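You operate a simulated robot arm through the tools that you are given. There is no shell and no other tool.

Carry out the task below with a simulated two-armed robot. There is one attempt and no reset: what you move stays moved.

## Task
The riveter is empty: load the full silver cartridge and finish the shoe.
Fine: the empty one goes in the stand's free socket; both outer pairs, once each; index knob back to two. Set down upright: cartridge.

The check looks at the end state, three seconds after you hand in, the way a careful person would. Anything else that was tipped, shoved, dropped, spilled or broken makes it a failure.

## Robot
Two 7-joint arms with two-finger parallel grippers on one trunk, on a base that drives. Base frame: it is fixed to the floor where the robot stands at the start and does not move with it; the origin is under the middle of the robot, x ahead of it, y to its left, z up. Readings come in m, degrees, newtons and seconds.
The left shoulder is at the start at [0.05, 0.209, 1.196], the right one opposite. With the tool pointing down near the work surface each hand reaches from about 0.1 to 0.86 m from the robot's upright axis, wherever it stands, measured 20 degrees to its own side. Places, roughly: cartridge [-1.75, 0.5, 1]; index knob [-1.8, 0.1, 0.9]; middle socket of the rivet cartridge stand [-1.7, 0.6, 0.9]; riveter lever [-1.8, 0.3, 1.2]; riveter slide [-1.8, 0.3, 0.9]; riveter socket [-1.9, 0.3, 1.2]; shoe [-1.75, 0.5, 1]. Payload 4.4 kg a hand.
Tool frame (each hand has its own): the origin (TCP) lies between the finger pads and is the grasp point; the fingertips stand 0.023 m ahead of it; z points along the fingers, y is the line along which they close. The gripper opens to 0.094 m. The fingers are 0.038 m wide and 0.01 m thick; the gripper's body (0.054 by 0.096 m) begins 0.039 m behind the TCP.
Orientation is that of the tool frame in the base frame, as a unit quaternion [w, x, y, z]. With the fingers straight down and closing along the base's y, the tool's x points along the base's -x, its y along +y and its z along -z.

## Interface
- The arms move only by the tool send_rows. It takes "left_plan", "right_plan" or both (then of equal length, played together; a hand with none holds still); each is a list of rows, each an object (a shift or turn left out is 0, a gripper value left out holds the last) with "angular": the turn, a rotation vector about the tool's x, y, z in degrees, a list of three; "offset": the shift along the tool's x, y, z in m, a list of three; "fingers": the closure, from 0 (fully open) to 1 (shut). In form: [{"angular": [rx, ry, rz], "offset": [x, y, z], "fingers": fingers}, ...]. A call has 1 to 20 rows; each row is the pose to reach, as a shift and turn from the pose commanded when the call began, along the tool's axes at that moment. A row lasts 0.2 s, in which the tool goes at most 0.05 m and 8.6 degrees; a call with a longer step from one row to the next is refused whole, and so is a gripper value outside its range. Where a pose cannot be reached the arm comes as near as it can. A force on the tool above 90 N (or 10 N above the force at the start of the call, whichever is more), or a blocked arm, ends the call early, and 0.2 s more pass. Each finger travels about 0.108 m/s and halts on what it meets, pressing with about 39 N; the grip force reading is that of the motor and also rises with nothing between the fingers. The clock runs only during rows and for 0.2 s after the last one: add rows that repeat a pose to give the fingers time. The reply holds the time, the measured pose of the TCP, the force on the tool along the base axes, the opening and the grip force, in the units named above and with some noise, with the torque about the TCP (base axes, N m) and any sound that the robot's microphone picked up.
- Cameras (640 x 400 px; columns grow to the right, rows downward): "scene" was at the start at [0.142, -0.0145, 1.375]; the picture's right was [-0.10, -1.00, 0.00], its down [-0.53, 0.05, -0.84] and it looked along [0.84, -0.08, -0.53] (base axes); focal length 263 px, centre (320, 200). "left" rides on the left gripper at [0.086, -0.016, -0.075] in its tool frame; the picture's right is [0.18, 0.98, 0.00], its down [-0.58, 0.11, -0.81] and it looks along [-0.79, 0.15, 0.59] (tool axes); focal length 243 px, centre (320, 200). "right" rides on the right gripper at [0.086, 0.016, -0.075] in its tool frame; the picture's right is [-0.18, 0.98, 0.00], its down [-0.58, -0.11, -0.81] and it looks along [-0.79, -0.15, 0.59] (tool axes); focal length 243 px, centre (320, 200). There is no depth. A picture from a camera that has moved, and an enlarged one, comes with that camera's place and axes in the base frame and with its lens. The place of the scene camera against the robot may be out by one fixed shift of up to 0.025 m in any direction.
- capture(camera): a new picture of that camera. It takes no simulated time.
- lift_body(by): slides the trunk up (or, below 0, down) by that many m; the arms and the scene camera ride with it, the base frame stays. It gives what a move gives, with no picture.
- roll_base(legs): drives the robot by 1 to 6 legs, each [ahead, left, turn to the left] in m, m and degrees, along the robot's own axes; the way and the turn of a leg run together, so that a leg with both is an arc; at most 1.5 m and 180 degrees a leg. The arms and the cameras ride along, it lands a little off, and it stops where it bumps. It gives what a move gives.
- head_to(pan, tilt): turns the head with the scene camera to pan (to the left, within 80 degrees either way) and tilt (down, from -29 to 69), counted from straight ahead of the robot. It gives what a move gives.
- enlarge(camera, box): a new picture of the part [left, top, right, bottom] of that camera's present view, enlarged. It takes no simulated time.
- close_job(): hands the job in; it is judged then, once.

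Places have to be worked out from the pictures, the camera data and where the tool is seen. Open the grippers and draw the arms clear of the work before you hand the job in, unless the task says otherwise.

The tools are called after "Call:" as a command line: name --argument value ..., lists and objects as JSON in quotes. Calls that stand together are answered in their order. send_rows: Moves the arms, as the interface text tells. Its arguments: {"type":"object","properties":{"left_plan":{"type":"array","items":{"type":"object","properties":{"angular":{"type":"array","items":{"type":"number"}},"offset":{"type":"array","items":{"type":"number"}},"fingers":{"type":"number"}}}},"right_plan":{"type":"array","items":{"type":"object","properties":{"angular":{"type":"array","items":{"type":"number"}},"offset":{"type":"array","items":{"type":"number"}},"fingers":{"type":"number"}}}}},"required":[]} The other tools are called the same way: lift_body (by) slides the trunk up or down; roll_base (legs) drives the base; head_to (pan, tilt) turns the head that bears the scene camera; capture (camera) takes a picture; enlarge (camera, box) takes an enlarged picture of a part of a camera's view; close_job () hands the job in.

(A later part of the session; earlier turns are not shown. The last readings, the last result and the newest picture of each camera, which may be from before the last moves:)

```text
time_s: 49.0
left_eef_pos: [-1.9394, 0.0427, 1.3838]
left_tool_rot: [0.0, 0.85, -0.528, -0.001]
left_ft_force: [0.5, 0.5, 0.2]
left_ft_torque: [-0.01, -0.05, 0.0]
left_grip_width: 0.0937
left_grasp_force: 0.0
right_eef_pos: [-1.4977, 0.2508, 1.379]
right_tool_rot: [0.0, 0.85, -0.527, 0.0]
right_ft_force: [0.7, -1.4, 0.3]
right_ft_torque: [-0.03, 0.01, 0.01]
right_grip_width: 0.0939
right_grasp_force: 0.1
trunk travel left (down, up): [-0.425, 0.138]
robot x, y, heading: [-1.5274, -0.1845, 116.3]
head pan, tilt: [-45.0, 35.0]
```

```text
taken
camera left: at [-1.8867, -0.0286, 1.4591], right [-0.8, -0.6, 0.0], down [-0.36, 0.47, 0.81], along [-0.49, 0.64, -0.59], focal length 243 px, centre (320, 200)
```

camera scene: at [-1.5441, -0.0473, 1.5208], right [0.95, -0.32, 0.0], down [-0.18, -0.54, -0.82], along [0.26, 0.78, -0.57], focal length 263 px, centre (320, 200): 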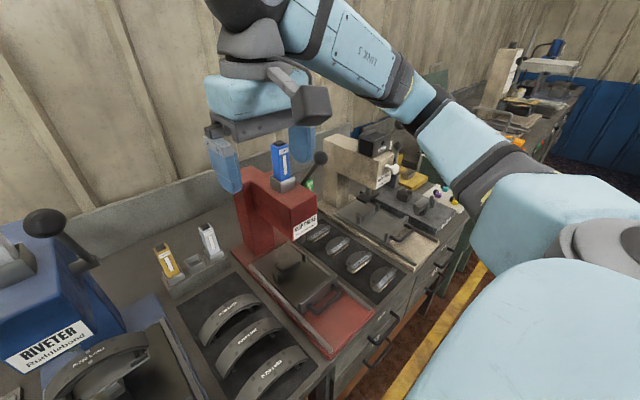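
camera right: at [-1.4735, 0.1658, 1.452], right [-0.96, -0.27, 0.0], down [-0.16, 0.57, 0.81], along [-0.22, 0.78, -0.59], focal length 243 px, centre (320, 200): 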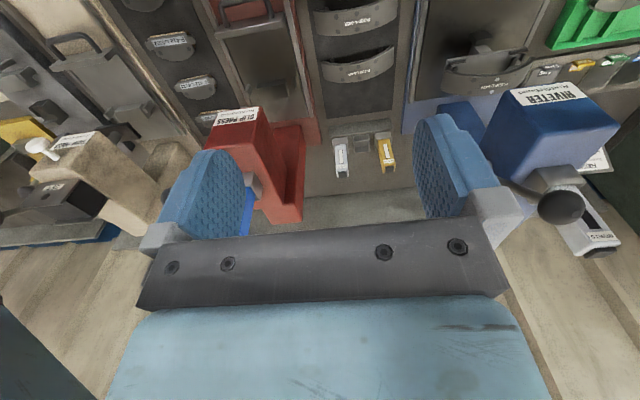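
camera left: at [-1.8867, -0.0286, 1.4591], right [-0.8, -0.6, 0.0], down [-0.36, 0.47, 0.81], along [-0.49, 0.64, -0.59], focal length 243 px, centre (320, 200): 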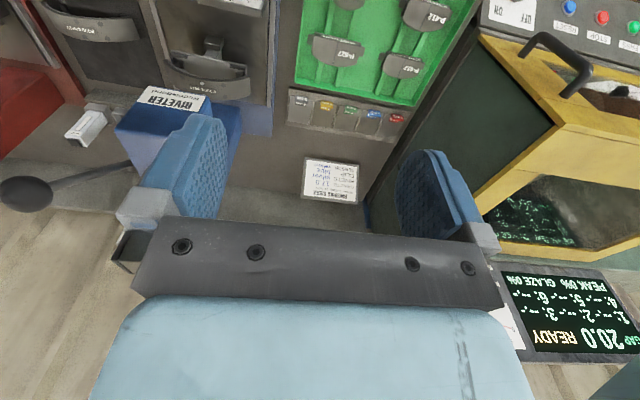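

The elbow is high and outboard, clear of things. I place the empty cartridge at about (-1.886, 0.332), top z≈1.33. I raise the right hand and move it over the riveter's cartridge, backing the left hand off a little.

Call:
send_rows --right_plan '[{"offset": [0, 0, -0.045]}, {"offset": [0, 0, -0.09]}, {"offset": [-0.024, 0.031, -0.09]}, {"offset": [-0.048, 0.062, -0.09]}, {"offset": [-0.072, 0.093, -0.09]}, {"offset": [-0.096, 0.124, -0.09]}, {"offset": [-0.12, 0.155, -0.09]}, {"offset": [-0.144, 0.186, -0.09]}, {"offset": [-0.168, 0.217, -0.09]}, {"offset": [-0.192, 0.248, -0.09]}, {"offset": [-0.192, 0.248, -0.09]}]' --left_plan '[{"offset": [0.03, 0, 0]}, {"offset": [0.06, 0.02, 0]}, {"offset": [0.06, 0.05, 0]}, {"offset": [0.06, 0.05, 0]}, {"offset": [0.06, 0.05, 0]}, {"offset": [0.06, 0.05, 0]}, {"offset": [0.06, 0.05, 0]}, {"offset": [0.06, 0.05, 0]}, {"offset": [0.06, 0.05, 0]}, {"offset": [0.06, 0.05, 0]}, {"offset": [0.06, 0.05, 0]}]'

Call:
capture --camera "right"

Call:
head_to --pan -5 --tilt 30

Call:
capture --camera "scene"

```text
time_s: 51.4
left_eef_pos: [-1.9548, -0.0333, 1.3818]
left_tool_rot: [0.0, 0.85, -0.527, -0.001]
left_ft_force: [0.4, 1.1, -0.2]
left_ft_torque: [0.0, 0.01, 0.0]
left_grip_width: 0.0941
left_grasp_force: 0.0
right_eef_pos: [-1.8028, 0.3125, 1.4673]
right_tool_rot: [0.0, 0.849, -0.528, 0.0]
right_ft_force: [-0.6, -0.1, -0.2]
right_ft_torque: [0.0, 0.03, -0.02]
right_grip_width: 0.0942
right_grasp_force: 0.1
trunk travel left (down, up): [-0.425, 0.138]
robot x, y, heading: [-1.53, -0.1842, 116.6]
head pan, tilt: [-45.0, 35.0]
```

```text
taken
camera right: at [-1.7789, 0.2276, 1.5408], right [-0.96, -0.27, 0.0], down [-0.16, 0.57, 0.81], along [-0.22, 0.78, -0.59], focal length 243 px, centre (320, 200)
```

right: 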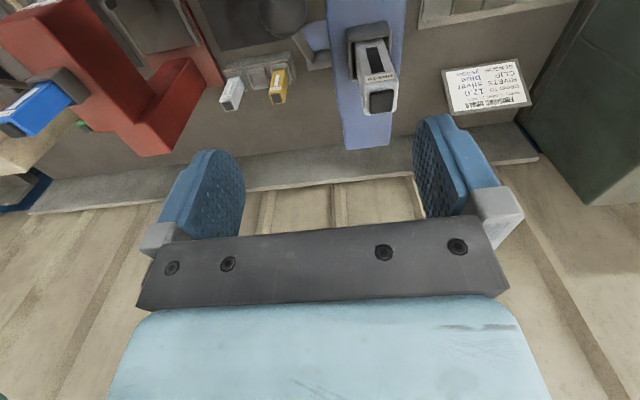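

```text
time_s: 52.5
left_eef_pos: [-1.9563, -0.0333, 1.3828]
left_tool_rot: [-0.001, 0.85, -0.526, 0.0]
left_ft_force: [0.1, -0.4, 0.2]
left_ft_torque: [-0.01, -0.01, 0.01]
left_grip_width: 0.0942
left_grasp_force: 0.1
right_eef_pos: [-1.8043, 0.3139, 1.4666]
right_tool_rot: [0.0, 0.85, -0.527, 0.0]
right_ft_force: [-0.4, -0.1, -0.2]
right_ft_torque: [-0.02, 0.02, -0.01]
right_grip_width: 0.094
right_grasp_force: 0.0
trunk travel left (down, up): [-0.425, 0.138]
robot x, y, heading: [-1.5263, -0.1872, 116.4]
head pan, tilt: [-5.0, 30.0]
```

```text
taken
camera scene: at [-1.6049, -0.0466, 1.5286], right [0.93, 0.36, 0.0], down [0.18, -0.47, -0.87], along [-0.32, 0.81, -0.5], focal length 263 px, centre (320, 200)
```

scene: 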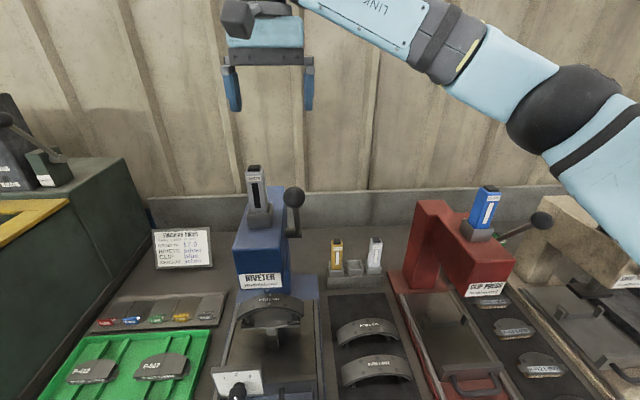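

The arm moved as asked. I calibrate the scene camera by enlarging the hand whose TCP I know, and use the wrist view on the empty cartridge.

Call:
enlarge --camera "scene" --box '[200, 30, 340, 130]'

Call:
enlarge --camera "right" --box '[310, 0, 450, 160]'

Call:
enlarge --camera "scene" --box '[220, 150, 400, 300]'

```text
4.00 times, centred on (270, 80) of scene
camera zoom: at [-1.6049, -0.0466, 1.5286], right [0.93, 0.36, 0.0], down [0.18, -0.47, -0.87], along [-0.32, 0.81, -0.5], focal length 1050 px, centre (520, 680)
```

zoom: 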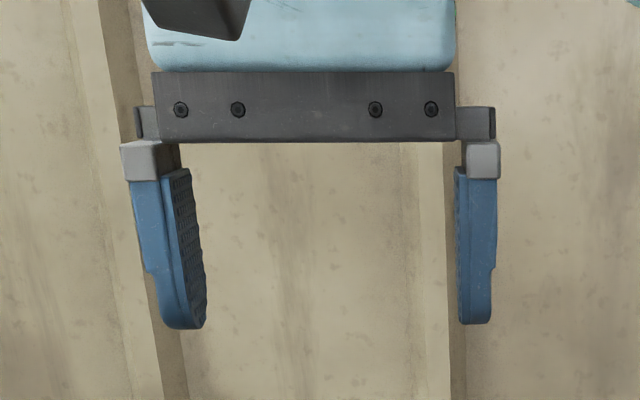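

```text
2.50 times, centred on (380, 80) of right
camera zoom: at [-1.7798, 0.2272, 1.5406], right [-0.96, -0.27, 0.0], down [-0.16, 0.57, 0.81], along [-0.22, 0.78, -0.59], focal length 606 px, centre (170, 500)
```

zoom: 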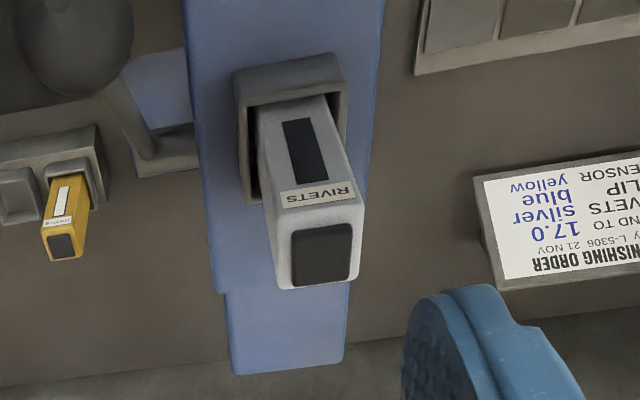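

```text
2.67 times, centred on (310, 225) of scene
camera zoom: at [-1.6049, -0.0466, 1.5286], right [0.93, 0.36, 0.0], down [0.18, -0.47, -0.87], along [-0.32, 0.81, -0.5], focal length 700 px, centre (347, 133)
```

zoom: 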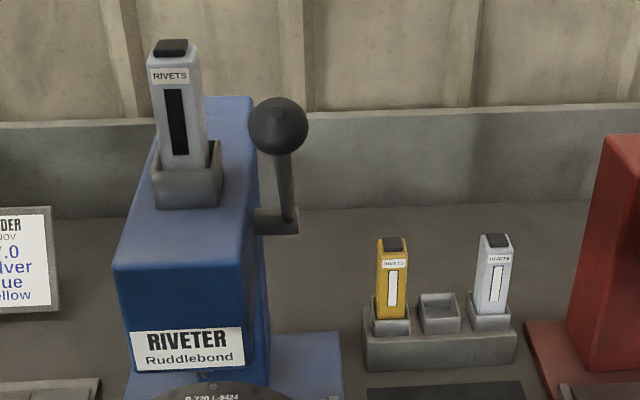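

The wrist view fixes the empty cartridge's top at about (-1.871, 0.338, 1.330), so the scene camera is off by roughly 17 mm sideways. I centre the hand over it, still above the cap, and check.

Call:
send_rows --right_plan '[{"offset": [-0.026, 0.024, 0]}, {"offset": [-0.0525, 0.048, 0]}, {"offset": [-0.0525, 0.048, 0.04]}, {"offset": [-0.0525, 0.048, 0.08]}, {"offset": [-0.0525, 0.048, 0.08]}]'

Call:
capture --camera "right"

Call:
enlarge --camera "scene" --box '[180, 60, 340, 240]'

```text
time_s: 53.7
left_eef_pos: [-1.9565, -0.0351, 1.3837]
left_tool_rot: [0.0, 0.85, -0.527, -0.001]
left_ft_force: [0.0, 0.2, 0.8]
left_ft_torque: [0.0, 0.0, -0.03]
left_grip_width: 0.0943
left_grasp_force: 0.0
right_eef_pos: [-1.873, 0.338, 1.3878]
right_tool_rot: [0.0, 0.85, -0.527, -0.001]
right_ft_force: [0.3, 0.4, -0.1]
right_ft_torque: [0.0, 0.0, -0.01]
right_grip_width: 0.0941
right_grasp_force: 0.0
trunk travel left (down, up): [-0.425, 0.138]
robot x, y, heading: [-1.5285, -0.1855, 116.4]
head pan, tilt: [-5.0, 30.0]
```

```text
taken
camera right: at [-1.85, 0.2518, 1.4612], right [-0.96, -0.27, 0.0], down [-0.16, 0.57, 0.81], along [-0.22, 0.78, -0.59], focal length 243 px, centre (320, 200)
```

right: 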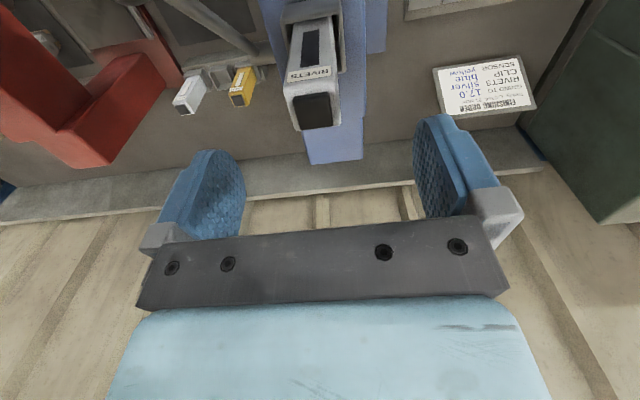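

```text
2.22 times, centred on (260, 150) of scene
camera zoom: at [-1.6054, -0.0477, 1.5288], right [0.93, 0.36, 0.0], down [0.18, -0.46, -0.87], along [-0.32, 0.81, -0.5], focal length 584 px, centre (453, 311)
```

zoom: 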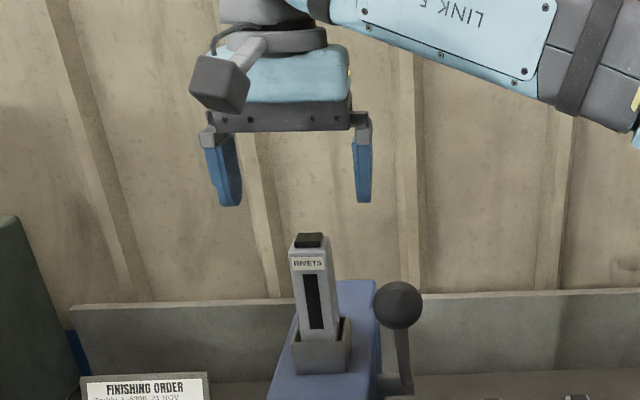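

The cap is 0.3 mm / 2.8 mm off centre and its top is at z≈1.3295. I descend so the pads straddle the cartridge well above its socket.

Call:
send_rows --right_plan '[{"offset": [0, -0.003, 0.03]}, {"offset": [0, -0.003, 0.06]}, {"offset": [0, -0.003, 0.09]}, {"offset": [0, -0.003, 0.09]}]'

Call:
capture --camera "right"

Call:
enlarge --camera "scene" --box '[180, 90, 340, 250]'

```text
time_s: 54.7
left_eef_pos: [-1.9566, -0.0345, 1.3828]
left_tool_rot: [0.0, 0.85, -0.527, -0.002]
left_ft_force: [0.0, -0.5, 0.0]
left_ft_torque: [0.01, 0.01, 0.01]
left_grip_width: 0.0939
left_grasp_force: 0.0
right_eef_pos: [-1.8692, 0.3396, 1.2974]
right_tool_rot: [0.0, 0.849, -0.528, -0.001]
right_ft_force: [0.2, -0.7, -0.5]
right_ft_torque: [0.02, -0.02, 0.05]
right_grip_width: 0.094
right_grasp_force: 0.1
trunk travel left (down, up): [-0.425, 0.138]
robot x, y, heading: [-1.5255, -0.183, 116.5]
head pan, tilt: [-5.0, 30.0]
```

```text
taken
camera right: at [-1.846, 0.2544, 1.3713], right [-0.96, -0.27, 0.0], down [-0.16, 0.57, 0.81], along [-0.22, 0.78, -0.59], focal length 243 px, centre (320, 200)
```

right: 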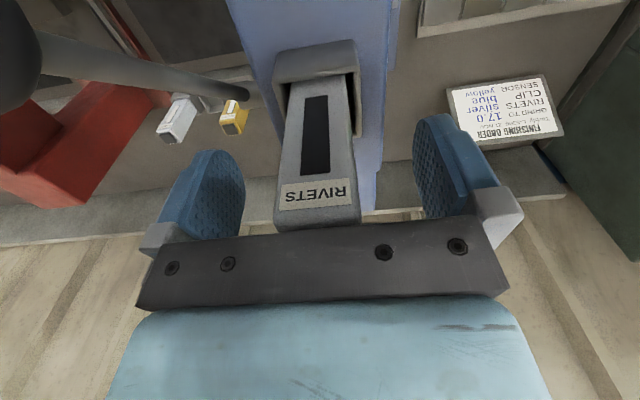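

```text
2.50 times, centred on (260, 170) of scene
camera zoom: at [-1.6051, -0.0469, 1.5287], right [0.93, 0.36, 0.0], down [0.18, -0.47, -0.87], along [-0.32, 0.81, -0.5], focal length 656 px, centre (470, 275)
```

zoom: 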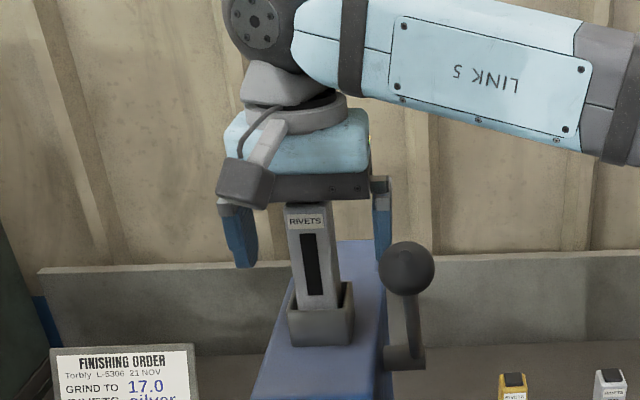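

The cartridge stands between the pads with clearance under the gripper body. I close the fingers.

Call:
send_rows --right_plan '[{"fingers": 0.5}, {"fingers": 0.5}, {"fingers": 0.6}, {"fingers": 0.7}, {"fingers": 1.0}, {"fingers": 1.0}]'

Call:
capture --camera "right"

```text
time_s: 56.1
left_eef_pos: [-1.9568, -0.0332, 1.383]
left_tool_rot: [0.0, 0.85, -0.527, 0.0]
left_ft_force: [-0.3, -0.2, -0.2]
left_ft_torque: [0.0, 0.0, -0.02]
left_grip_width: 0.094
left_grasp_force: 0.1
right_eef_pos: [-1.8694, 0.3408, 1.2971]
right_tool_rot: [0.0, 0.85, -0.526, 0.0]
right_ft_force: [-1.0, -0.7, -0.2]
right_ft_torque: [0.01, 0.03, -0.01]
right_grip_width: 0.0317
right_grasp_force: 38.9
trunk travel left (down, up): [-0.425, 0.138]
robot x, y, heading: [-1.5275, -0.1856, 116.6]
head pan, tilt: [-5.0, 30.0]
```

```text
taken
camera right: at [-1.8462, 0.2544, 1.3714], right [-0.96, -0.27, 0.0], down [-0.16, 0.57, 0.81], along [-0.22, 0.78, -0.59], focal length 243 px, centre (320, 200)
```

right: 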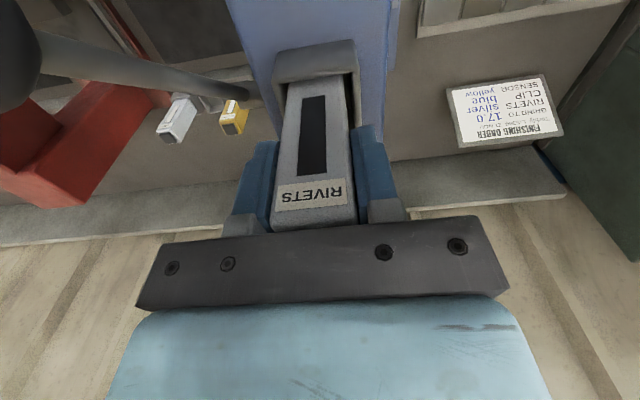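

Gripped at 31.7 mm wide. I lift straight up slowly to draw it out of the riveter socket.

Call:
send_rows --right_plan '[{"offset": [0, 0, -0.01]}, {"offset": [0, 0, -0.02]}, {"offset": [0, 0, -0.035]}, {"offset": [0, 0, -0.05]}, {"offset": [0, 0, -0.08]}, {"offset": [0, 0, -0.11]}, {"offset": [0, 0, -0.11]}]'

Call:
capture --camera "right"

Call:
capture --camera "scene"

```text
time_s: 57.7
left_eef_pos: [-1.957, -0.033, 1.3831]
left_tool_rot: [0.001, 0.85, -0.526, 0.0]
left_ft_force: [-0.5, 0.3, 0.2]
left_ft_torque: [-0.01, -0.04, 0.02]
left_grip_width: 0.094
left_grasp_force: 0.1
right_eef_pos: [-1.8696, 0.3402, 1.4078]
right_tool_rot: [0.0, 0.85, -0.527, 0.0]
right_ft_force: [0.1, -0.4, -1.3]
right_ft_torque: [-0.01, 0.02, -0.03]
right_grip_width: 0.0317
right_grasp_force: 38.6
trunk travel left (down, up): [-0.425, 0.138]
robot x, y, heading: [-1.528, -0.185, 116.5]
head pan, tilt: [-5.0, 30.0]
```

```text
taken
camera right: at [-1.8456, 0.2553, 1.4826], right [-0.96, -0.27, 0.0], down [-0.16, 0.57, 0.81], along [-0.22, 0.78, -0.59], focal length 243 px, centre (320, 200)
```

right: 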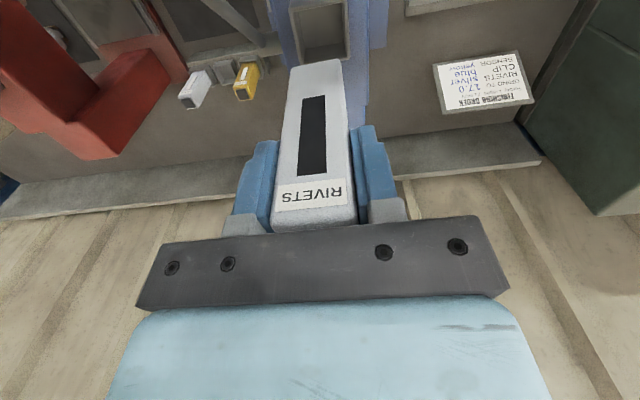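

```text
taken
camera scene: at [-1.6053, -0.0458, 1.5285], right [0.93, 0.36, 0.0], down [0.18, -0.47, -0.87], along [-0.32, 0.81, -0.5], focal length 263 px, centre (320, 200)
```

scene: 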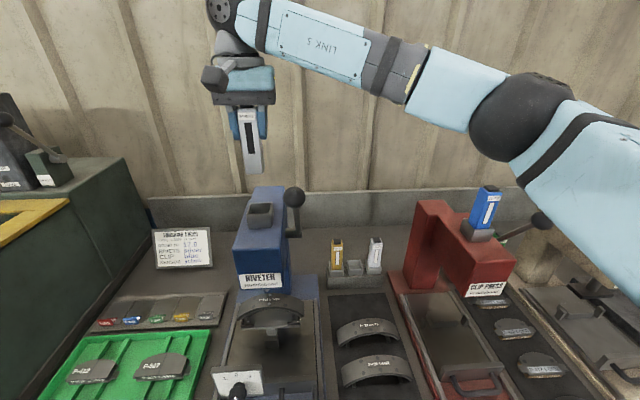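

The empty cartridge is out; its bottom sits 86 mm below the TCP. I carry it at height to the right past the lever and then over the middle socket of the stand, staying about 12 cm above the neighbours.

Call:
send_rows --right_plan '[{"offset": [0, -0.04, 0]}, {"offset": [0, -0.085, 0]}, {"offset": [0, -0.13, 0]}, {"offset": [-0.02, -0.17, 0]}, {"offset": [-0.05, -0.2, 0]}, {"offset": [-0.08, -0.23, 0]}, {"offset": [-0.1, -0.25, 0.02]}, {"offset": [-0.11, -0.25, 0.06]}, {"offset": [-0.11, -0.25, 0.1]}, {"offset": [-0.11, -0.25, 0.14]}, {"offset": [-0.11, -0.25, 0.17]}, {"offset": [-0.11, -0.25, 0.17]}]'

Call:
capture --camera "right"

Call:
head_to --pan -15 --tilt 35

Call:
capture --camera "scene"

```text
time_s: 60.3
left_eef_pos: [-1.9556, -0.0332, 1.3823]
left_tool_rot: [0.0, 0.85, -0.526, -0.001]
left_ft_force: [0.0, -0.9, -0.5]
left_ft_torque: [0.03, 0.02, 0.0]
left_grip_width: 0.094
left_grasp_force: 0.1
right_eef_pos: [-1.6934, 0.5496, 1.2375]
right_tool_rot: [-0.001, 0.85, -0.527, -0.001]
right_ft_force: [0.0, 0.7, -1.4]
right_ft_torque: [0.0, 0.0, -0.02]
right_grip_width: 0.0315
right_grasp_force: 39.1
trunk travel left (down, up): [-0.425, 0.138]
robot x, y, heading: [-1.5267, -0.1855, 116.3]
head pan, tilt: [-5.0, 30.0]
```

```text
taken
camera right: at [-1.6689, 0.4632, 1.3119], right [-0.96, -0.27, 0.0], down [-0.16, 0.57, 0.81], along [-0.22, 0.78, -0.59], focal length 243 px, centre (320, 200)
```

right: 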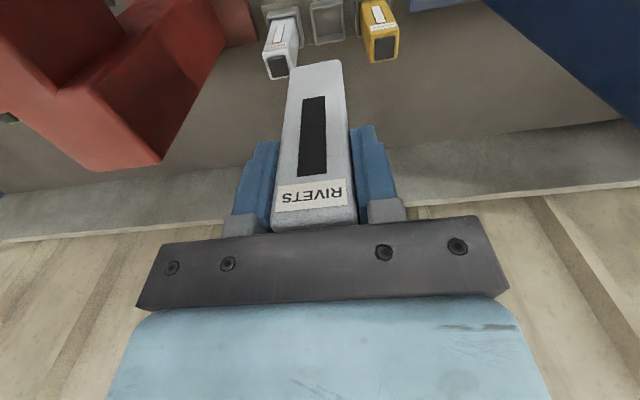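

```text
time_s: 61.0
left_eef_pos: [-1.9566, -0.0332, 1.3818]
left_tool_rot: [-0.001, 0.85, -0.527, -0.001]
left_ft_force: [0.7, 0.6, 0.6]
left_ft_torque: [0.0, 0.01, 0.02]
left_grip_width: 0.0939
left_grasp_force: 0.0
right_eef_pos: [-1.6919, 0.5494, 1.238]
right_tool_rot: [0.0, 0.85, -0.527, 0.0]
right_ft_force: [-1.2, 0.3, -1.9]
right_ft_torque: [0.02, -0.01, 0.04]
right_grip_width: 0.0317
right_grasp_force: 39.8
trunk travel left (down, up): [-0.425, 0.138]
robot x, y, heading: [-1.5272, -0.1861, 116.2]
head pan, tilt: [-15.0, 35.0]
```

```text
taken
camera scene: at [-1.5897, -0.0442, 1.5208], right [0.98, 0.2, 0.0], down [0.11, -0.56, -0.82], along [-0.16, 0.8, -0.57], focal length 263 px, centre (320, 200)
```

scene: 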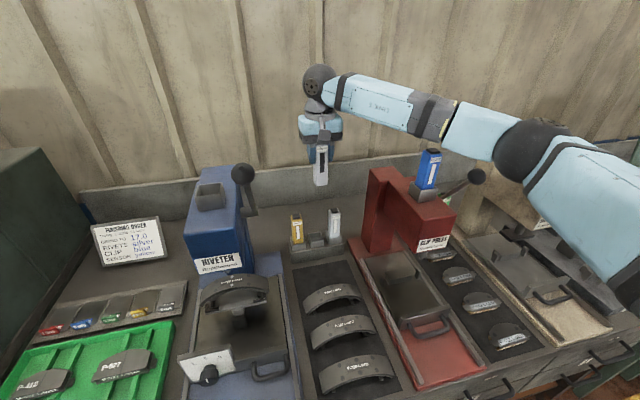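

The forearm corridor between riveter and clip press looks open. I enlarge the wrist view on the middle socket to aim the placement.

Call:
enlarge --camera "right" --box '[240, 0, 420, 100]'

Call:
enlarge --camera "scene" --box '[260, 130, 400, 270]'

```text
3.56 times, centred on (330, 50) of right
camera zoom: at [-1.6691, 0.4637, 1.3119], right [-0.96, -0.27, 0.0], down [-0.16, 0.57, 0.81], along [-0.22, 0.78, -0.59], focal length 863 px, centre (284, 733)
```

zoom: 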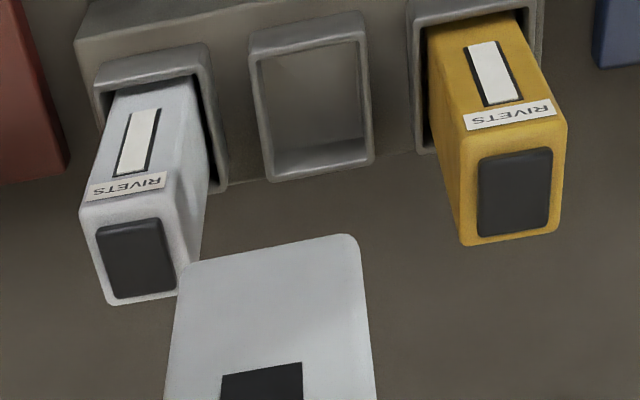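

```text
2.86 times, centred on (330, 200) of scene
camera zoom: at [-1.5897, -0.0442, 1.5208], right [0.98, 0.2, 0.0], down [0.11, -0.56, -0.82], along [-0.16, 0.8, -0.57], focal length 750 px, centre (291, 200)
```

zoom: 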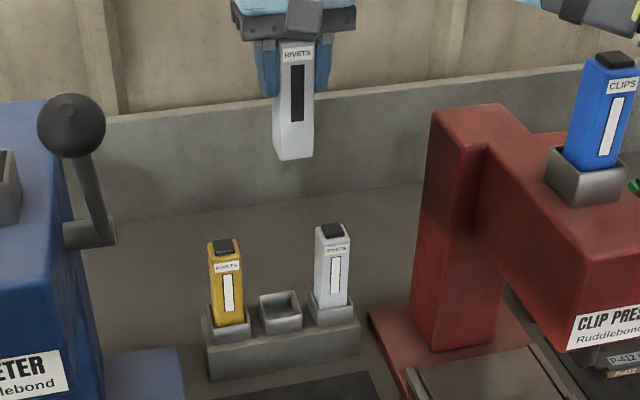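

From the wrist view the middle socket's centre is about 4 cm further forward and 4 mm left. I shift there and come down partway, then re-measure.

Call:
send_rows --right_plan '[{"offset": [-0.02, 0.002, 0.02]}, {"offset": [-0.04, 0.0043, 0.04]}, {"offset": [-0.04, 0.0043, 0.06]}, {"offset": [-0.04, 0.0043, 0.06]}]'

Call:
enlarge --camera "right" --box '[240, 0, 420, 100]'

Call:
capture --camera "scene"

Call:
enlarge --camera "scene" --box '[260, 130, 400, 270]'

```text
time_s: 62.0
left_eef_pos: [-1.9565, -0.0344, 1.3822]
left_tool_rot: [0.0, 0.85, -0.527, -0.001]
left_ft_force: [0.1, -0.4, -0.2]
left_ft_torque: [-0.01, 0.02, 0.0]
left_grip_width: 0.094
left_grasp_force: 0.0
right_eef_pos: [-1.7158, 0.5864, 1.1785]
right_tool_rot: [0.0, 0.85, -0.528, 0.001]
right_ft_force: [0.0, 0.6, -2.2]
right_ft_torque: [-0.01, 0.0, 0.0]
right_grip_width: 0.0316
right_grasp_force: 38.6
trunk travel left (down, up): [-0.425, 0.138]
robot x, y, heading: [-1.526, -0.1864, 116.2]
head pan, tilt: [-15.0, 35.0]
```

```text
3.56 times, centred on (330, 50) of right
camera zoom: at [-1.6918, 0.5011, 1.2515], right [-0.96, -0.27, 0.0], down [-0.16, 0.57, 0.81], along [-0.22, 0.78, -0.59], focal length 863 px, centre (284, 733)
```

zoom: 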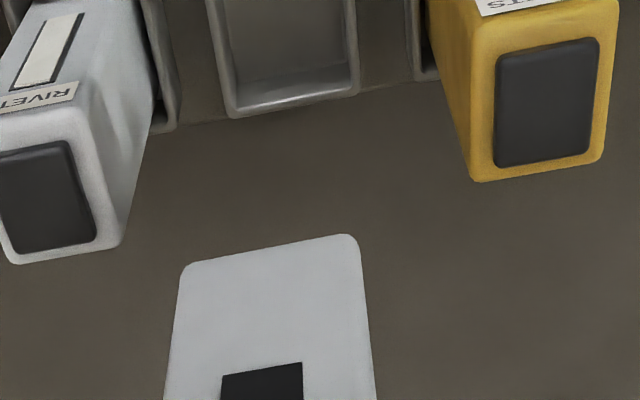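

```text
taken
camera scene: at [-1.5898, -0.0443, 1.5208], right [0.98, 0.2, 0.0], down [0.11, -0.56, -0.82], along [-0.16, 0.8, -0.57], focal length 263 px, centre (320, 200)
```

scene: 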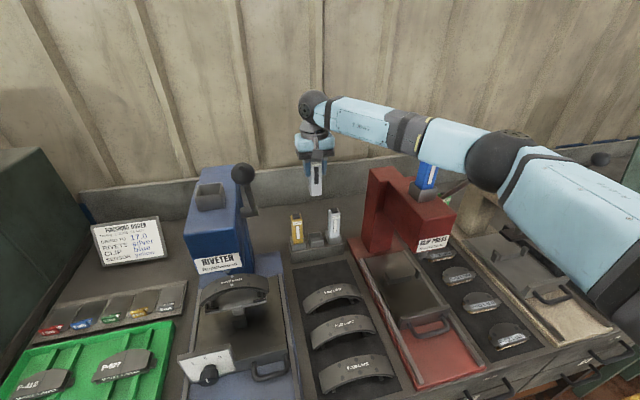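

```text
2.86 times, centred on (330, 200) of scene
camera zoom: at [-1.5898, -0.0443, 1.5208], right [0.98, 0.2, 0.0], down [0.11, -0.56, -0.82], along [-0.16, 0.8, -0.57], focal length 750 px, centre (291, 200)
```

zoom: 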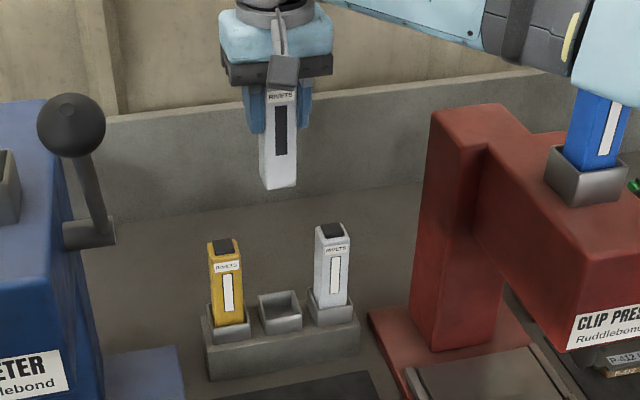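

Neighbour caps put the socket centre within 3 mm of the present TCP line. I go down until the cartridge bottom is about 2 cm above the socket rim and look again.

Call:
send_rows --right_plan '[{"offset": [0.003, 0, 0.035]}, {"offset": [0.003, 0, 0.07]}, {"offset": [0.003, 0, 0.105]}, {"offset": [0.003, 0, 0.135]}, {"offset": [0.003, 0, 0.135]}]'

Call:
enlarge --camera "right" --box '[230, 0, 410, 100]'

Call:
enlarge --camera "scene" --box '[280, 160, 360, 260]'

Call:
capture --camera "scene"

```text
time_s: 63.2
left_eef_pos: [-1.9557, -0.0343, 1.3831]
left_tool_rot: [-0.001, 0.849, -0.528, -0.001]
left_ft_force: [0.0, 0.9, -0.3]
left_ft_torque: [0.0, -0.03, -0.04]
left_grip_width: 0.0941
left_grasp_force: 0.0
right_eef_pos: [-1.7131, 0.5807, 1.0436]
right_tool_rot: [0.0, 0.85, -0.527, -0.001]
right_ft_force: [-0.6, -0.1, -1.1]
right_ft_torque: [0.01, -0.02, -0.02]
right_grip_width: 0.0318
right_grasp_force: 39.4
trunk travel left (down, up): [-0.425, 0.138]
robot x, y, heading: [-1.5233, -0.1855, 116.5]
head pan, tilt: [-15.0, 35.0]
```

```text
3.56 times, centred on (320, 50) of right
camera zoom: at [-1.6886, 0.4967, 1.1175], right [-0.96, -0.27, 0.0], down [-0.16, 0.57, 0.81], along [-0.22, 0.78, -0.59], focal length 863 px, centre (320, 733)
```

zoom: 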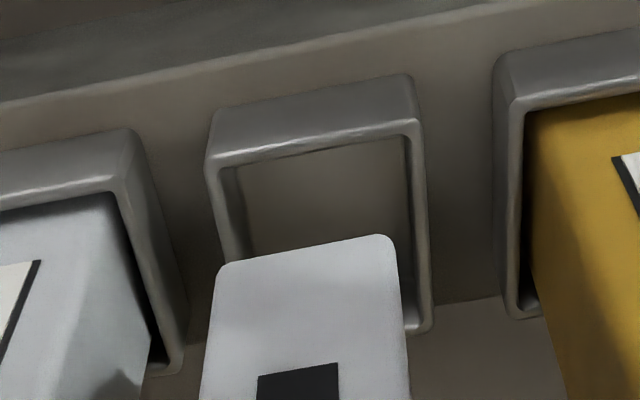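

```text
4.00 times, centred on (320, 210) of scene
camera zoom: at [-1.5896, -0.0447, 1.5209], right [0.98, 0.2, 0.0], down [0.11, -0.56, -0.82], along [-0.16, 0.8, -0.57], focal length 1050 px, centre (320, 160)
```

zoom: 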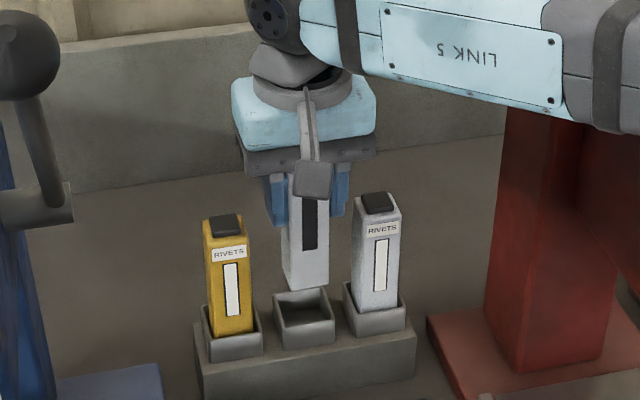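

```text
taken
camera scene: at [-1.5896, -0.0447, 1.5209], right [0.98, 0.2, 0.0], down [0.11, -0.56, -0.82], along [-0.16, 0.8, -0.57], focal length 263 px, centre (320, 200)
```

scene: 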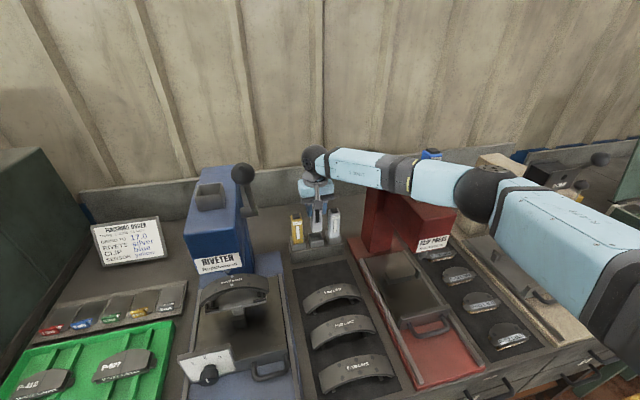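

Held cartridge is about 2 mm right of the socket centre and aligned fore-aft. I correct 2 mm left and come down in small steps, watching the force.

Call:
send_rows --right_plan '[{"offset": [0, 0.002, 0.01]}, {"offset": [0, 0.002, 0.02]}, {"offset": [0, 0.002, 0.025]}, {"offset": [0, 0.002, 0.025]}]'

Call:
enlarge --camera "right" --box '[230, 0, 410, 100]'

Call:
enlarge --camera "scene" --box '[290, 190, 350, 260]'

```text
time_s: 64.2
left_eef_pos: [-1.9575, -0.0334, 1.3824]
left_tool_rot: [0.0, 0.85, -0.527, -0.001]
left_ft_force: [0.4, 0.0, -0.4]
left_ft_torque: [0.01, 0.0, -0.01]
left_grip_width: 0.094
left_grasp_force: 0.0
right_eef_pos: [-1.7146, 0.5809, 1.0175]
right_tool_rot: [0.0, 0.85, -0.527, 0.0]
right_ft_force: [-0.1, 1.1, -2.6]
right_ft_torque: [0.0, -0.01, -0.03]
right_grip_width: 0.032
right_grasp_force: 38.6
trunk travel left (down, up): [-0.425, 0.138]
robot x, y, heading: [-1.5266, -0.1887, 116.1]
head pan, tilt: [-15.0, 35.0]
```

```text
3.56 times, centred on (320, 50) of right
camera zoom: at [-1.6911, 0.4963, 1.0915], right [-0.96, -0.27, 0.0], down [-0.16, 0.57, 0.81], along [-0.22, 0.78, -0.59], focal length 863 px, centre (320, 733)
```

zoom: 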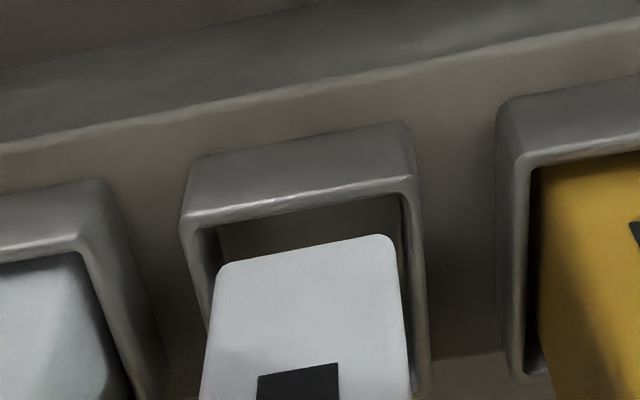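

```text
5.71 times, centred on (320, 225) of scene
camera zoom: at [-1.5896, -0.0443, 1.5208], right [0.98, 0.2, 0.0], down [0.11, -0.56, -0.82], along [-0.16, 0.8, -0.57], focal length 1500 px, centre (320, 57)
```

zoom: 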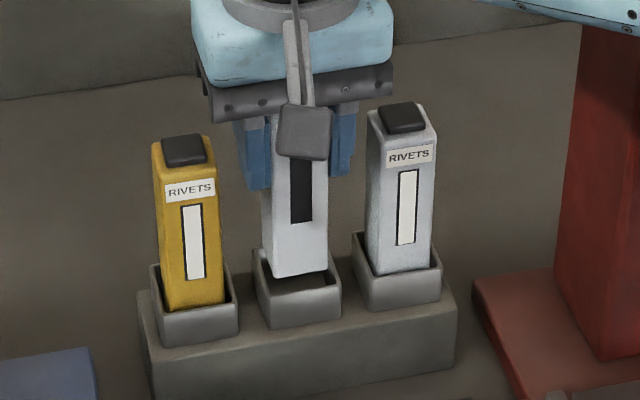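

Left-right centring is now within half a millimetre; a 1.5 mm shift toward me centres it fore-aft. I continue down in small steps.

Call:
send_rows --right_plan '[{"offset": [0.0015, 0, 0.004]}, {"offset": [0.0015, 0, 0.008]}, {"offset": [0.0015, 0, 0.012]}, {"offset": [0.0015, 0, 0.012]}]'

Call:
enlarge --camera "scene" --box '[290, 190, 350, 260]'

```text
time_s: 65.2
left_eef_pos: [-1.9571, -0.0359, 1.3832]
left_tool_rot: [0.0, 0.85, -0.527, -0.001]
left_ft_force: [-0.4, -0.4, 0.4]
left_ft_torque: [-0.01, 0.02, -0.01]
left_grip_width: 0.0938
left_grasp_force: 0.1
right_eef_pos: [-1.7156, 0.5803, 1.0091]
right_tool_rot: [-0.002, 0.849, -0.528, -0.002]
right_ft_force: [2.0, 4.2, 18.4]
right_ft_torque: [0.09, -0.14, 0.04]
right_grip_width: 0.0319
right_grasp_force: 39.0
trunk travel left (down, up): [-0.425, 0.138]
robot x, y, heading: [-1.5237, -0.1871, 116.6]
head pan, tilt: [-15.0, 35.0]
```

```text
5.71 times, centred on (320, 225) of scene
camera zoom: at [-1.5888, -0.0464, 1.5214], right [0.98, 0.2, 0.0], down [0.11, -0.56, -0.82], along [-0.16, 0.8, -0.57], focal length 1500 px, centre (320, 57)
```

zoom: 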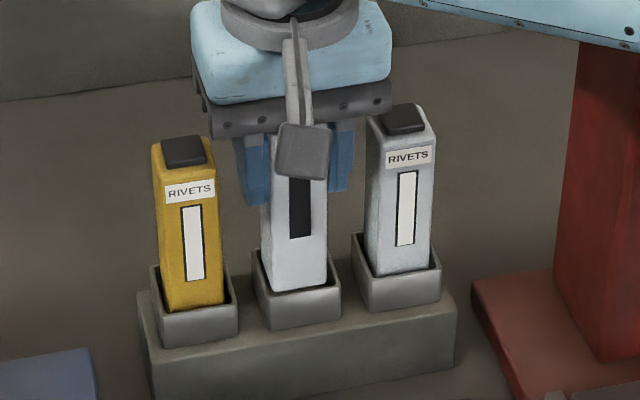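

18 N upward with a torque that places the contact at the front rim, so I went too far toward myself. I lift slightly, shift 3.5 mm forward and try again.

Call:
send_rows --right_plan '[{"offset": [0, 0, -0.005]}, {"offset": [-0.0035, 0, -0.008]}, {"offset": [-0.0035, 0, -0.004]}, {"offset": [-0.0035, 0, 0.0]}, {"offset": [-0.0035, 0, 0.003]}, {"offset": [-0.0035, 0, 0.003]}]'

Call:
enlarge --camera "right" --box '[230, 0, 410, 100]'

Call:
enlarge --camera "scene" --box '[290, 190, 350, 260]'

```text
time_s: 66.6
left_eef_pos: [-1.9568, -0.0325, 1.3824]
left_tool_rot: [0.001, 0.85, -0.527, -0.001]
left_ft_force: [0.6, 0.6, 0.4]
left_ft_torque: [-0.01, 0.02, 0.02]
left_grip_width: 0.094
left_grasp_force: 0.0
right_eef_pos: [-1.7164, 0.5821, 1.0024]
right_tool_rot: [0.001, 0.85, -0.527, 0.0]
right_ft_force: [0.3, -0.1, -1.9]
right_ft_torque: [-0.02, -0.01, -0.01]
right_grip_width: 0.0315
right_grasp_force: 38.7
trunk travel left (down, up): [-0.425, 0.138]
robot x, y, heading: [-1.5277, -0.1894, 116.3]
head pan, tilt: [-15.0, 35.0]
```

```text
3.56 times, centred on (320, 50) of right
camera zoom: at [-1.6921, 0.4968, 1.0766], right [-0.96, -0.27, 0.0], down [-0.16, 0.57, 0.81], along [-0.22, 0.78, -0.59], focal length 863 px, centre (320, 733)
```

zoom: 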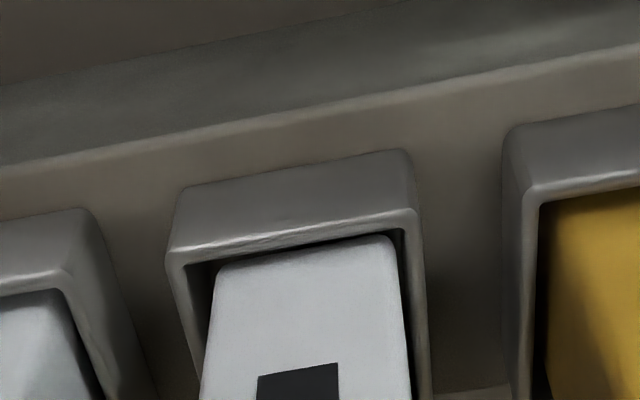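

```text
5.71 times, centred on (320, 225) of scene
camera zoom: at [-1.5896, -0.0442, 1.5208], right [0.98, 0.2, 0.0], down [0.11, -0.56, -0.82], along [-0.16, 0.8, -0.57], focal length 1500 px, centre (320, 57)
```

zoom: 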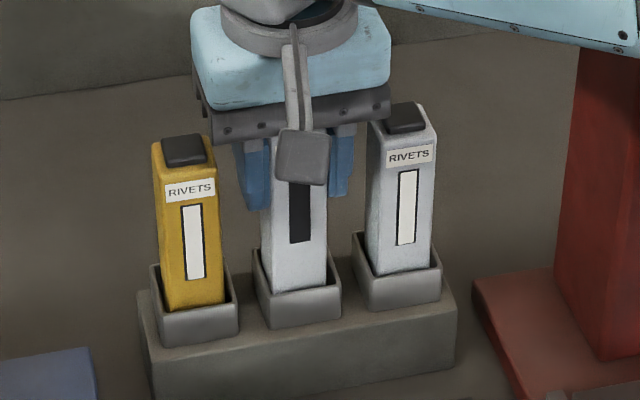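

The cartridge is now in the socket with no contact force; the gap is slightly bigger on one side, so I shift 1.2 mm and lower gently to the bottom.

Call:
send_rows --right_plan '[{"offset": [0, -0.0012, 0.003]}, {"offset": [0, -0.0012, 0.006]}, {"offset": [0, -0.0012, 0.009]}, {"offset": [0, -0.0012, 0.009]}]'

Call:
enlarge --camera "scene" --box '[290, 190, 350, 260]'

```text
time_s: 67.6
left_eef_pos: [-1.9557, -0.0328, 1.3828]
left_tool_rot: [0.001, 0.85, -0.527, -0.001]
left_ft_force: [0.4, 0.0, -0.1]
left_ft_torque: [0.0, -0.01, -0.01]
left_grip_width: 0.0942
left_grasp_force: 0.0
right_eef_pos: [-1.7158, 0.5834, 0.9944]
right_tool_rot: [0.0, 0.85, -0.527, -0.001]
right_ft_force: [0.4, 0.4, -2.0]
right_ft_torque: [0.0, -0.01, 0.05]
right_grip_width: 0.0318
right_grasp_force: 39.3
trunk travel left (down, up): [-0.425, 0.138]
robot x, y, heading: [-1.5249, -0.1896, 116.5]
head pan, tilt: [-15.0, 35.0]
```

```text
5.71 times, centred on (320, 225) of scene
camera zoom: at [-1.5895, -0.0442, 1.5208], right [0.98, 0.2, 0.0], down [0.11, -0.56, -0.82], along [-0.16, 0.8, -0.57], focal length 1500 px, centre (320, 57)
```

zoom: 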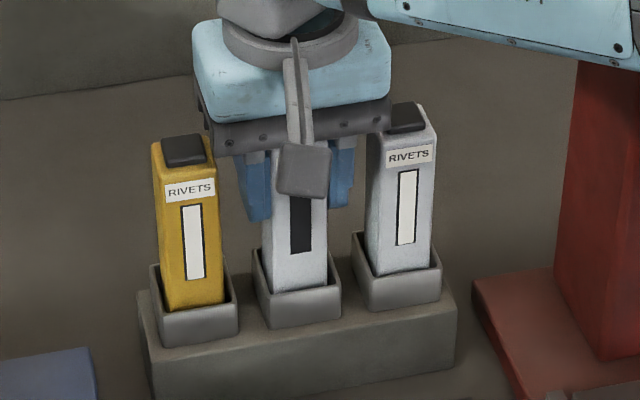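

Still free. I lower further by millimetres until it seats.

Call:
send_rows --right_plan '[{"offset": [0, 0, 0.002]}, {"offset": [0, 0, 0.004]}, {"offset": [0, 0, 0.004]}]'

Call:
send_rows --right_plan '[{"offset": [0, 0, 0.002]}, {"offset": [0, 0, 0.003]}, {"offset": [0, 0, 0.003]}]'

```text
time_s: 68.4
left_eef_pos: [-1.956, -0.0327, 1.3824]
left_tool_rot: [-0.001, 0.85, -0.527, 0.0]
left_ft_force: [-0.2, -0.4, 0.0]
left_ft_torque: [0.03, 0.0, 0.01]
left_grip_width: 0.094
left_grasp_force: 0.1
right_eef_pos: [-1.7151, 0.5833, 0.9881]
right_tool_rot: [0.0, 0.85, -0.526, 0.0]
right_ft_force: [-0.1, -0.6, -2.0]
right_ft_torque: [0.02, -0.01, 0.02]
right_grip_width: 0.0317
right_grasp_force: 38.7
trunk travel left (down, up): [-0.425, 0.138]
robot x, y, heading: [-1.5274, -0.1896, 116.3]
head pan, tilt: [-15.0, 35.0]
```

```text
time_s: 69.2
left_eef_pos: [-1.9568, -0.0333, 1.382]
left_tool_rot: [-0.001, 0.85, -0.527, -0.001]
left_ft_force: [-0.7, 0.3, -0.1]
left_ft_torque: [0.0, 0.01, -0.03]
left_grip_width: 0.094
left_grasp_force: 0.1
right_eef_pos: [-1.7152, 0.5822, 0.987]
right_tool_rot: [0.0, 0.85, -0.527, -0.001]
right_ft_force: [-0.6, 0.3, 2.8]
right_ft_torque: [0.09, 0.12, 0.05]
right_grip_width: 0.0317
right_grasp_force: 38.9
trunk travel left (down, up): [-0.425, 0.138]
robot x, y, heading: [-1.5281, -0.1862, 116.5]
head pan, tilt: [-15.0, 35.0]
```

It touches bottom at z≈0.987, as expected. I open the fingers only to about 44 mm (neighbours are close) and look before lifting.

Call:
send_rows --right_plan '[{"offset": [0, 0, 0.001], "fingers": 0.64}, {"offset": [0, 0, 0.001], "fingers": 0.58}, {"offset": [0, 0, 0.001], "fingers": 0.53}, {"offset": [0, 0, 0.001], "fingers": 0.53}]'

Call:
capture --camera "right"

Call:
enlarge --camera "scene" --box '[290, 190, 350, 260]'

```text
time_s: 70.2
left_eef_pos: [-1.9567, -0.0344, 1.3831]
left_tool_rot: [-0.001, 0.85, -0.527, -0.001]
left_ft_force: [-0.6, -0.3, -0.9]
left_ft_torque: [0.01, 0.02, 0.0]
left_grip_width: 0.094
left_grasp_force: 0.1
right_eef_pos: [-1.7134, 0.5828, 0.9855]
right_tool_rot: [-0.001, 0.85, -0.527, 0.0]
right_ft_force: [-0.1, 0.4, 3.2]
right_ft_torque: [-0.01, -0.02, 0.0]
right_grip_width: 0.0442
right_grasp_force: 0.0
trunk travel left (down, up): [-0.425, 0.138]
robot x, y, heading: [-1.527, -0.1876, 116.4]
head pan, tilt: [-15.0, 35.0]
```

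```text
taken
camera right: at [-1.6904, 0.4974, 1.0598], right [-0.96, -0.27, 0.0], down [-0.16, 0.57, 0.81], along [-0.22, 0.78, -0.59], focal length 243 px, centre (320, 200)
```

right: 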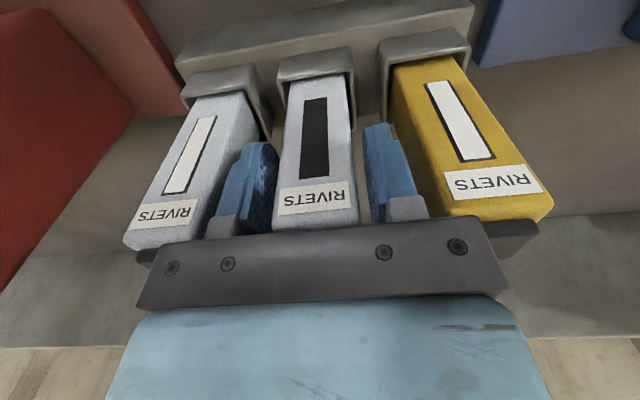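

```text
5.71 times, centred on (320, 225) of scene
camera zoom: at [-1.5894, -0.045, 1.5209], right [0.98, 0.2, 0.0], down [0.11, -0.56, -0.82], along [-0.16, 0.8, -0.57], focal length 1500 px, centre (320, 57)
```

zoom: 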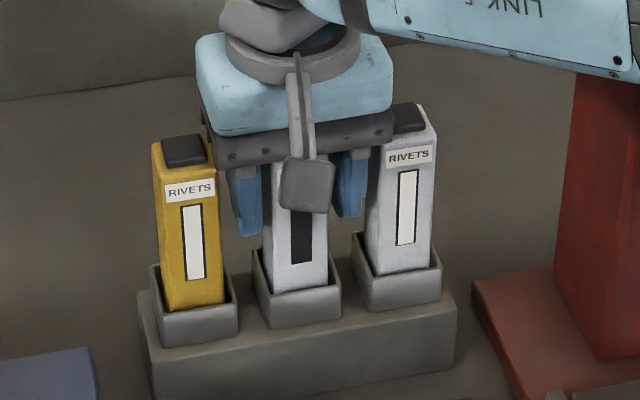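

Released; the three cartridges stand upright. There is a slight 3 N touch, so I lift straight up gently.

Call:
send_rows --right_plan '[{"offset": [0, 0, -0.003]}, {"offset": [0, 0, -0.008]}, {"offset": [0, 0, -0.02]}, {"offset": [0, 0, -0.04]}, {"offset": [0, 0, -0.07]}, {"offset": [0, 0, -0.1]}, {"offset": [0, 0, -0.1]}]'

Call:
capture --camera "right"

Call:
enlarge --camera "scene" --box '[280, 160, 360, 260]'

```text
time_s: 71.8
left_eef_pos: [-1.9574, -0.0336, 1.3817]
left_tool_rot: [-0.001, 0.85, -0.527, 0.0]
left_ft_force: [0.0, 0.2, -0.2]
left_ft_torque: [0.02, -0.01, 0.01]
left_grip_width: 0.094
left_grasp_force: 0.1
right_eef_pos: [-1.7158, 0.5827, 1.0861]
right_tool_rot: [-0.001, 0.85, -0.527, 0.0]
right_ft_force: [-0.1, -0.4, 0.0]
right_ft_torque: [-0.02, 0.0, 0.02]
right_grip_width: 0.0444
right_grasp_force: 0.1
trunk travel left (down, up): [-0.425, 0.138]
robot x, y, heading: [-1.5237, -0.1898, 116.4]
head pan, tilt: [-15.0, 35.0]
```

```text
taken
camera right: at [-1.6915, 0.4968, 1.1596], right [-0.96, -0.27, 0.0], down [-0.16, 0.57, 0.81], along [-0.22, 0.78, -0.59], focal length 243 px, centre (320, 200)
```

right: 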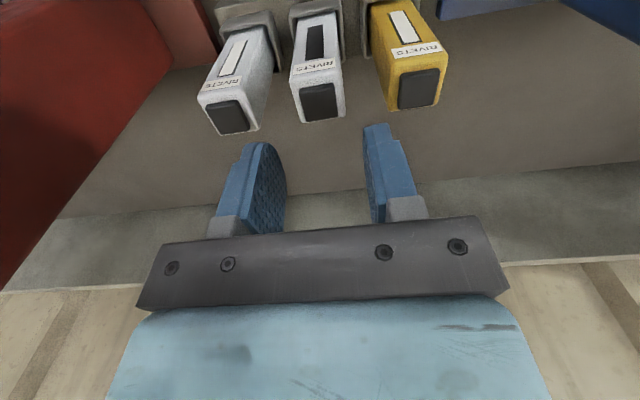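

```text
4.00 times, centred on (320, 210) of scene
camera zoom: at [-1.5896, -0.0441, 1.5208], right [0.98, 0.2, 0.0], down [0.11, -0.56, -0.82], along [-0.16, 0.8, -0.57], focal length 1050 px, centre (320, 160)
```

zoom: 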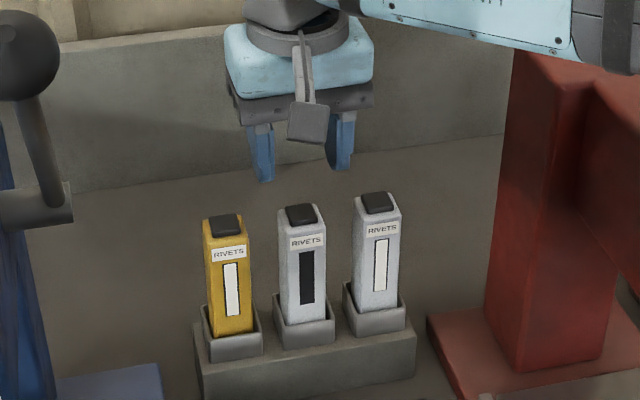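

The empty one stands upright in the middle socket. Now I enlarge the wrist view to locate the full silver cartridge relative to it.

Call:
enlarge --camera "right" --box '[170, 0, 470, 150]'

```text
2.13 times, centred on (320, 75) of right
camera zoom: at [-1.6915, 0.4968, 1.1596], right [-0.96, -0.27, 0.0], down [-0.16, 0.57, 0.81], along [-0.22, 0.78, -0.59], focal length 518 px, centre (320, 467)
```

zoom: 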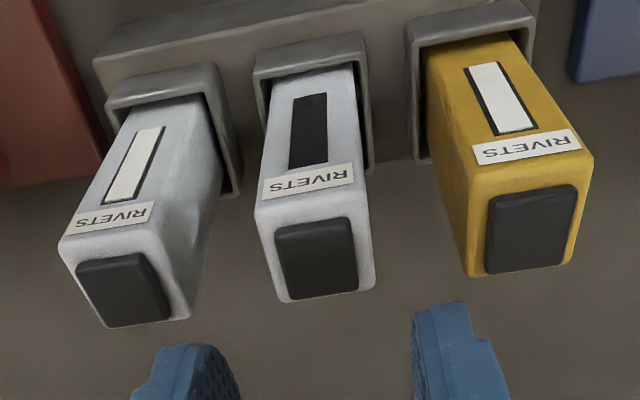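

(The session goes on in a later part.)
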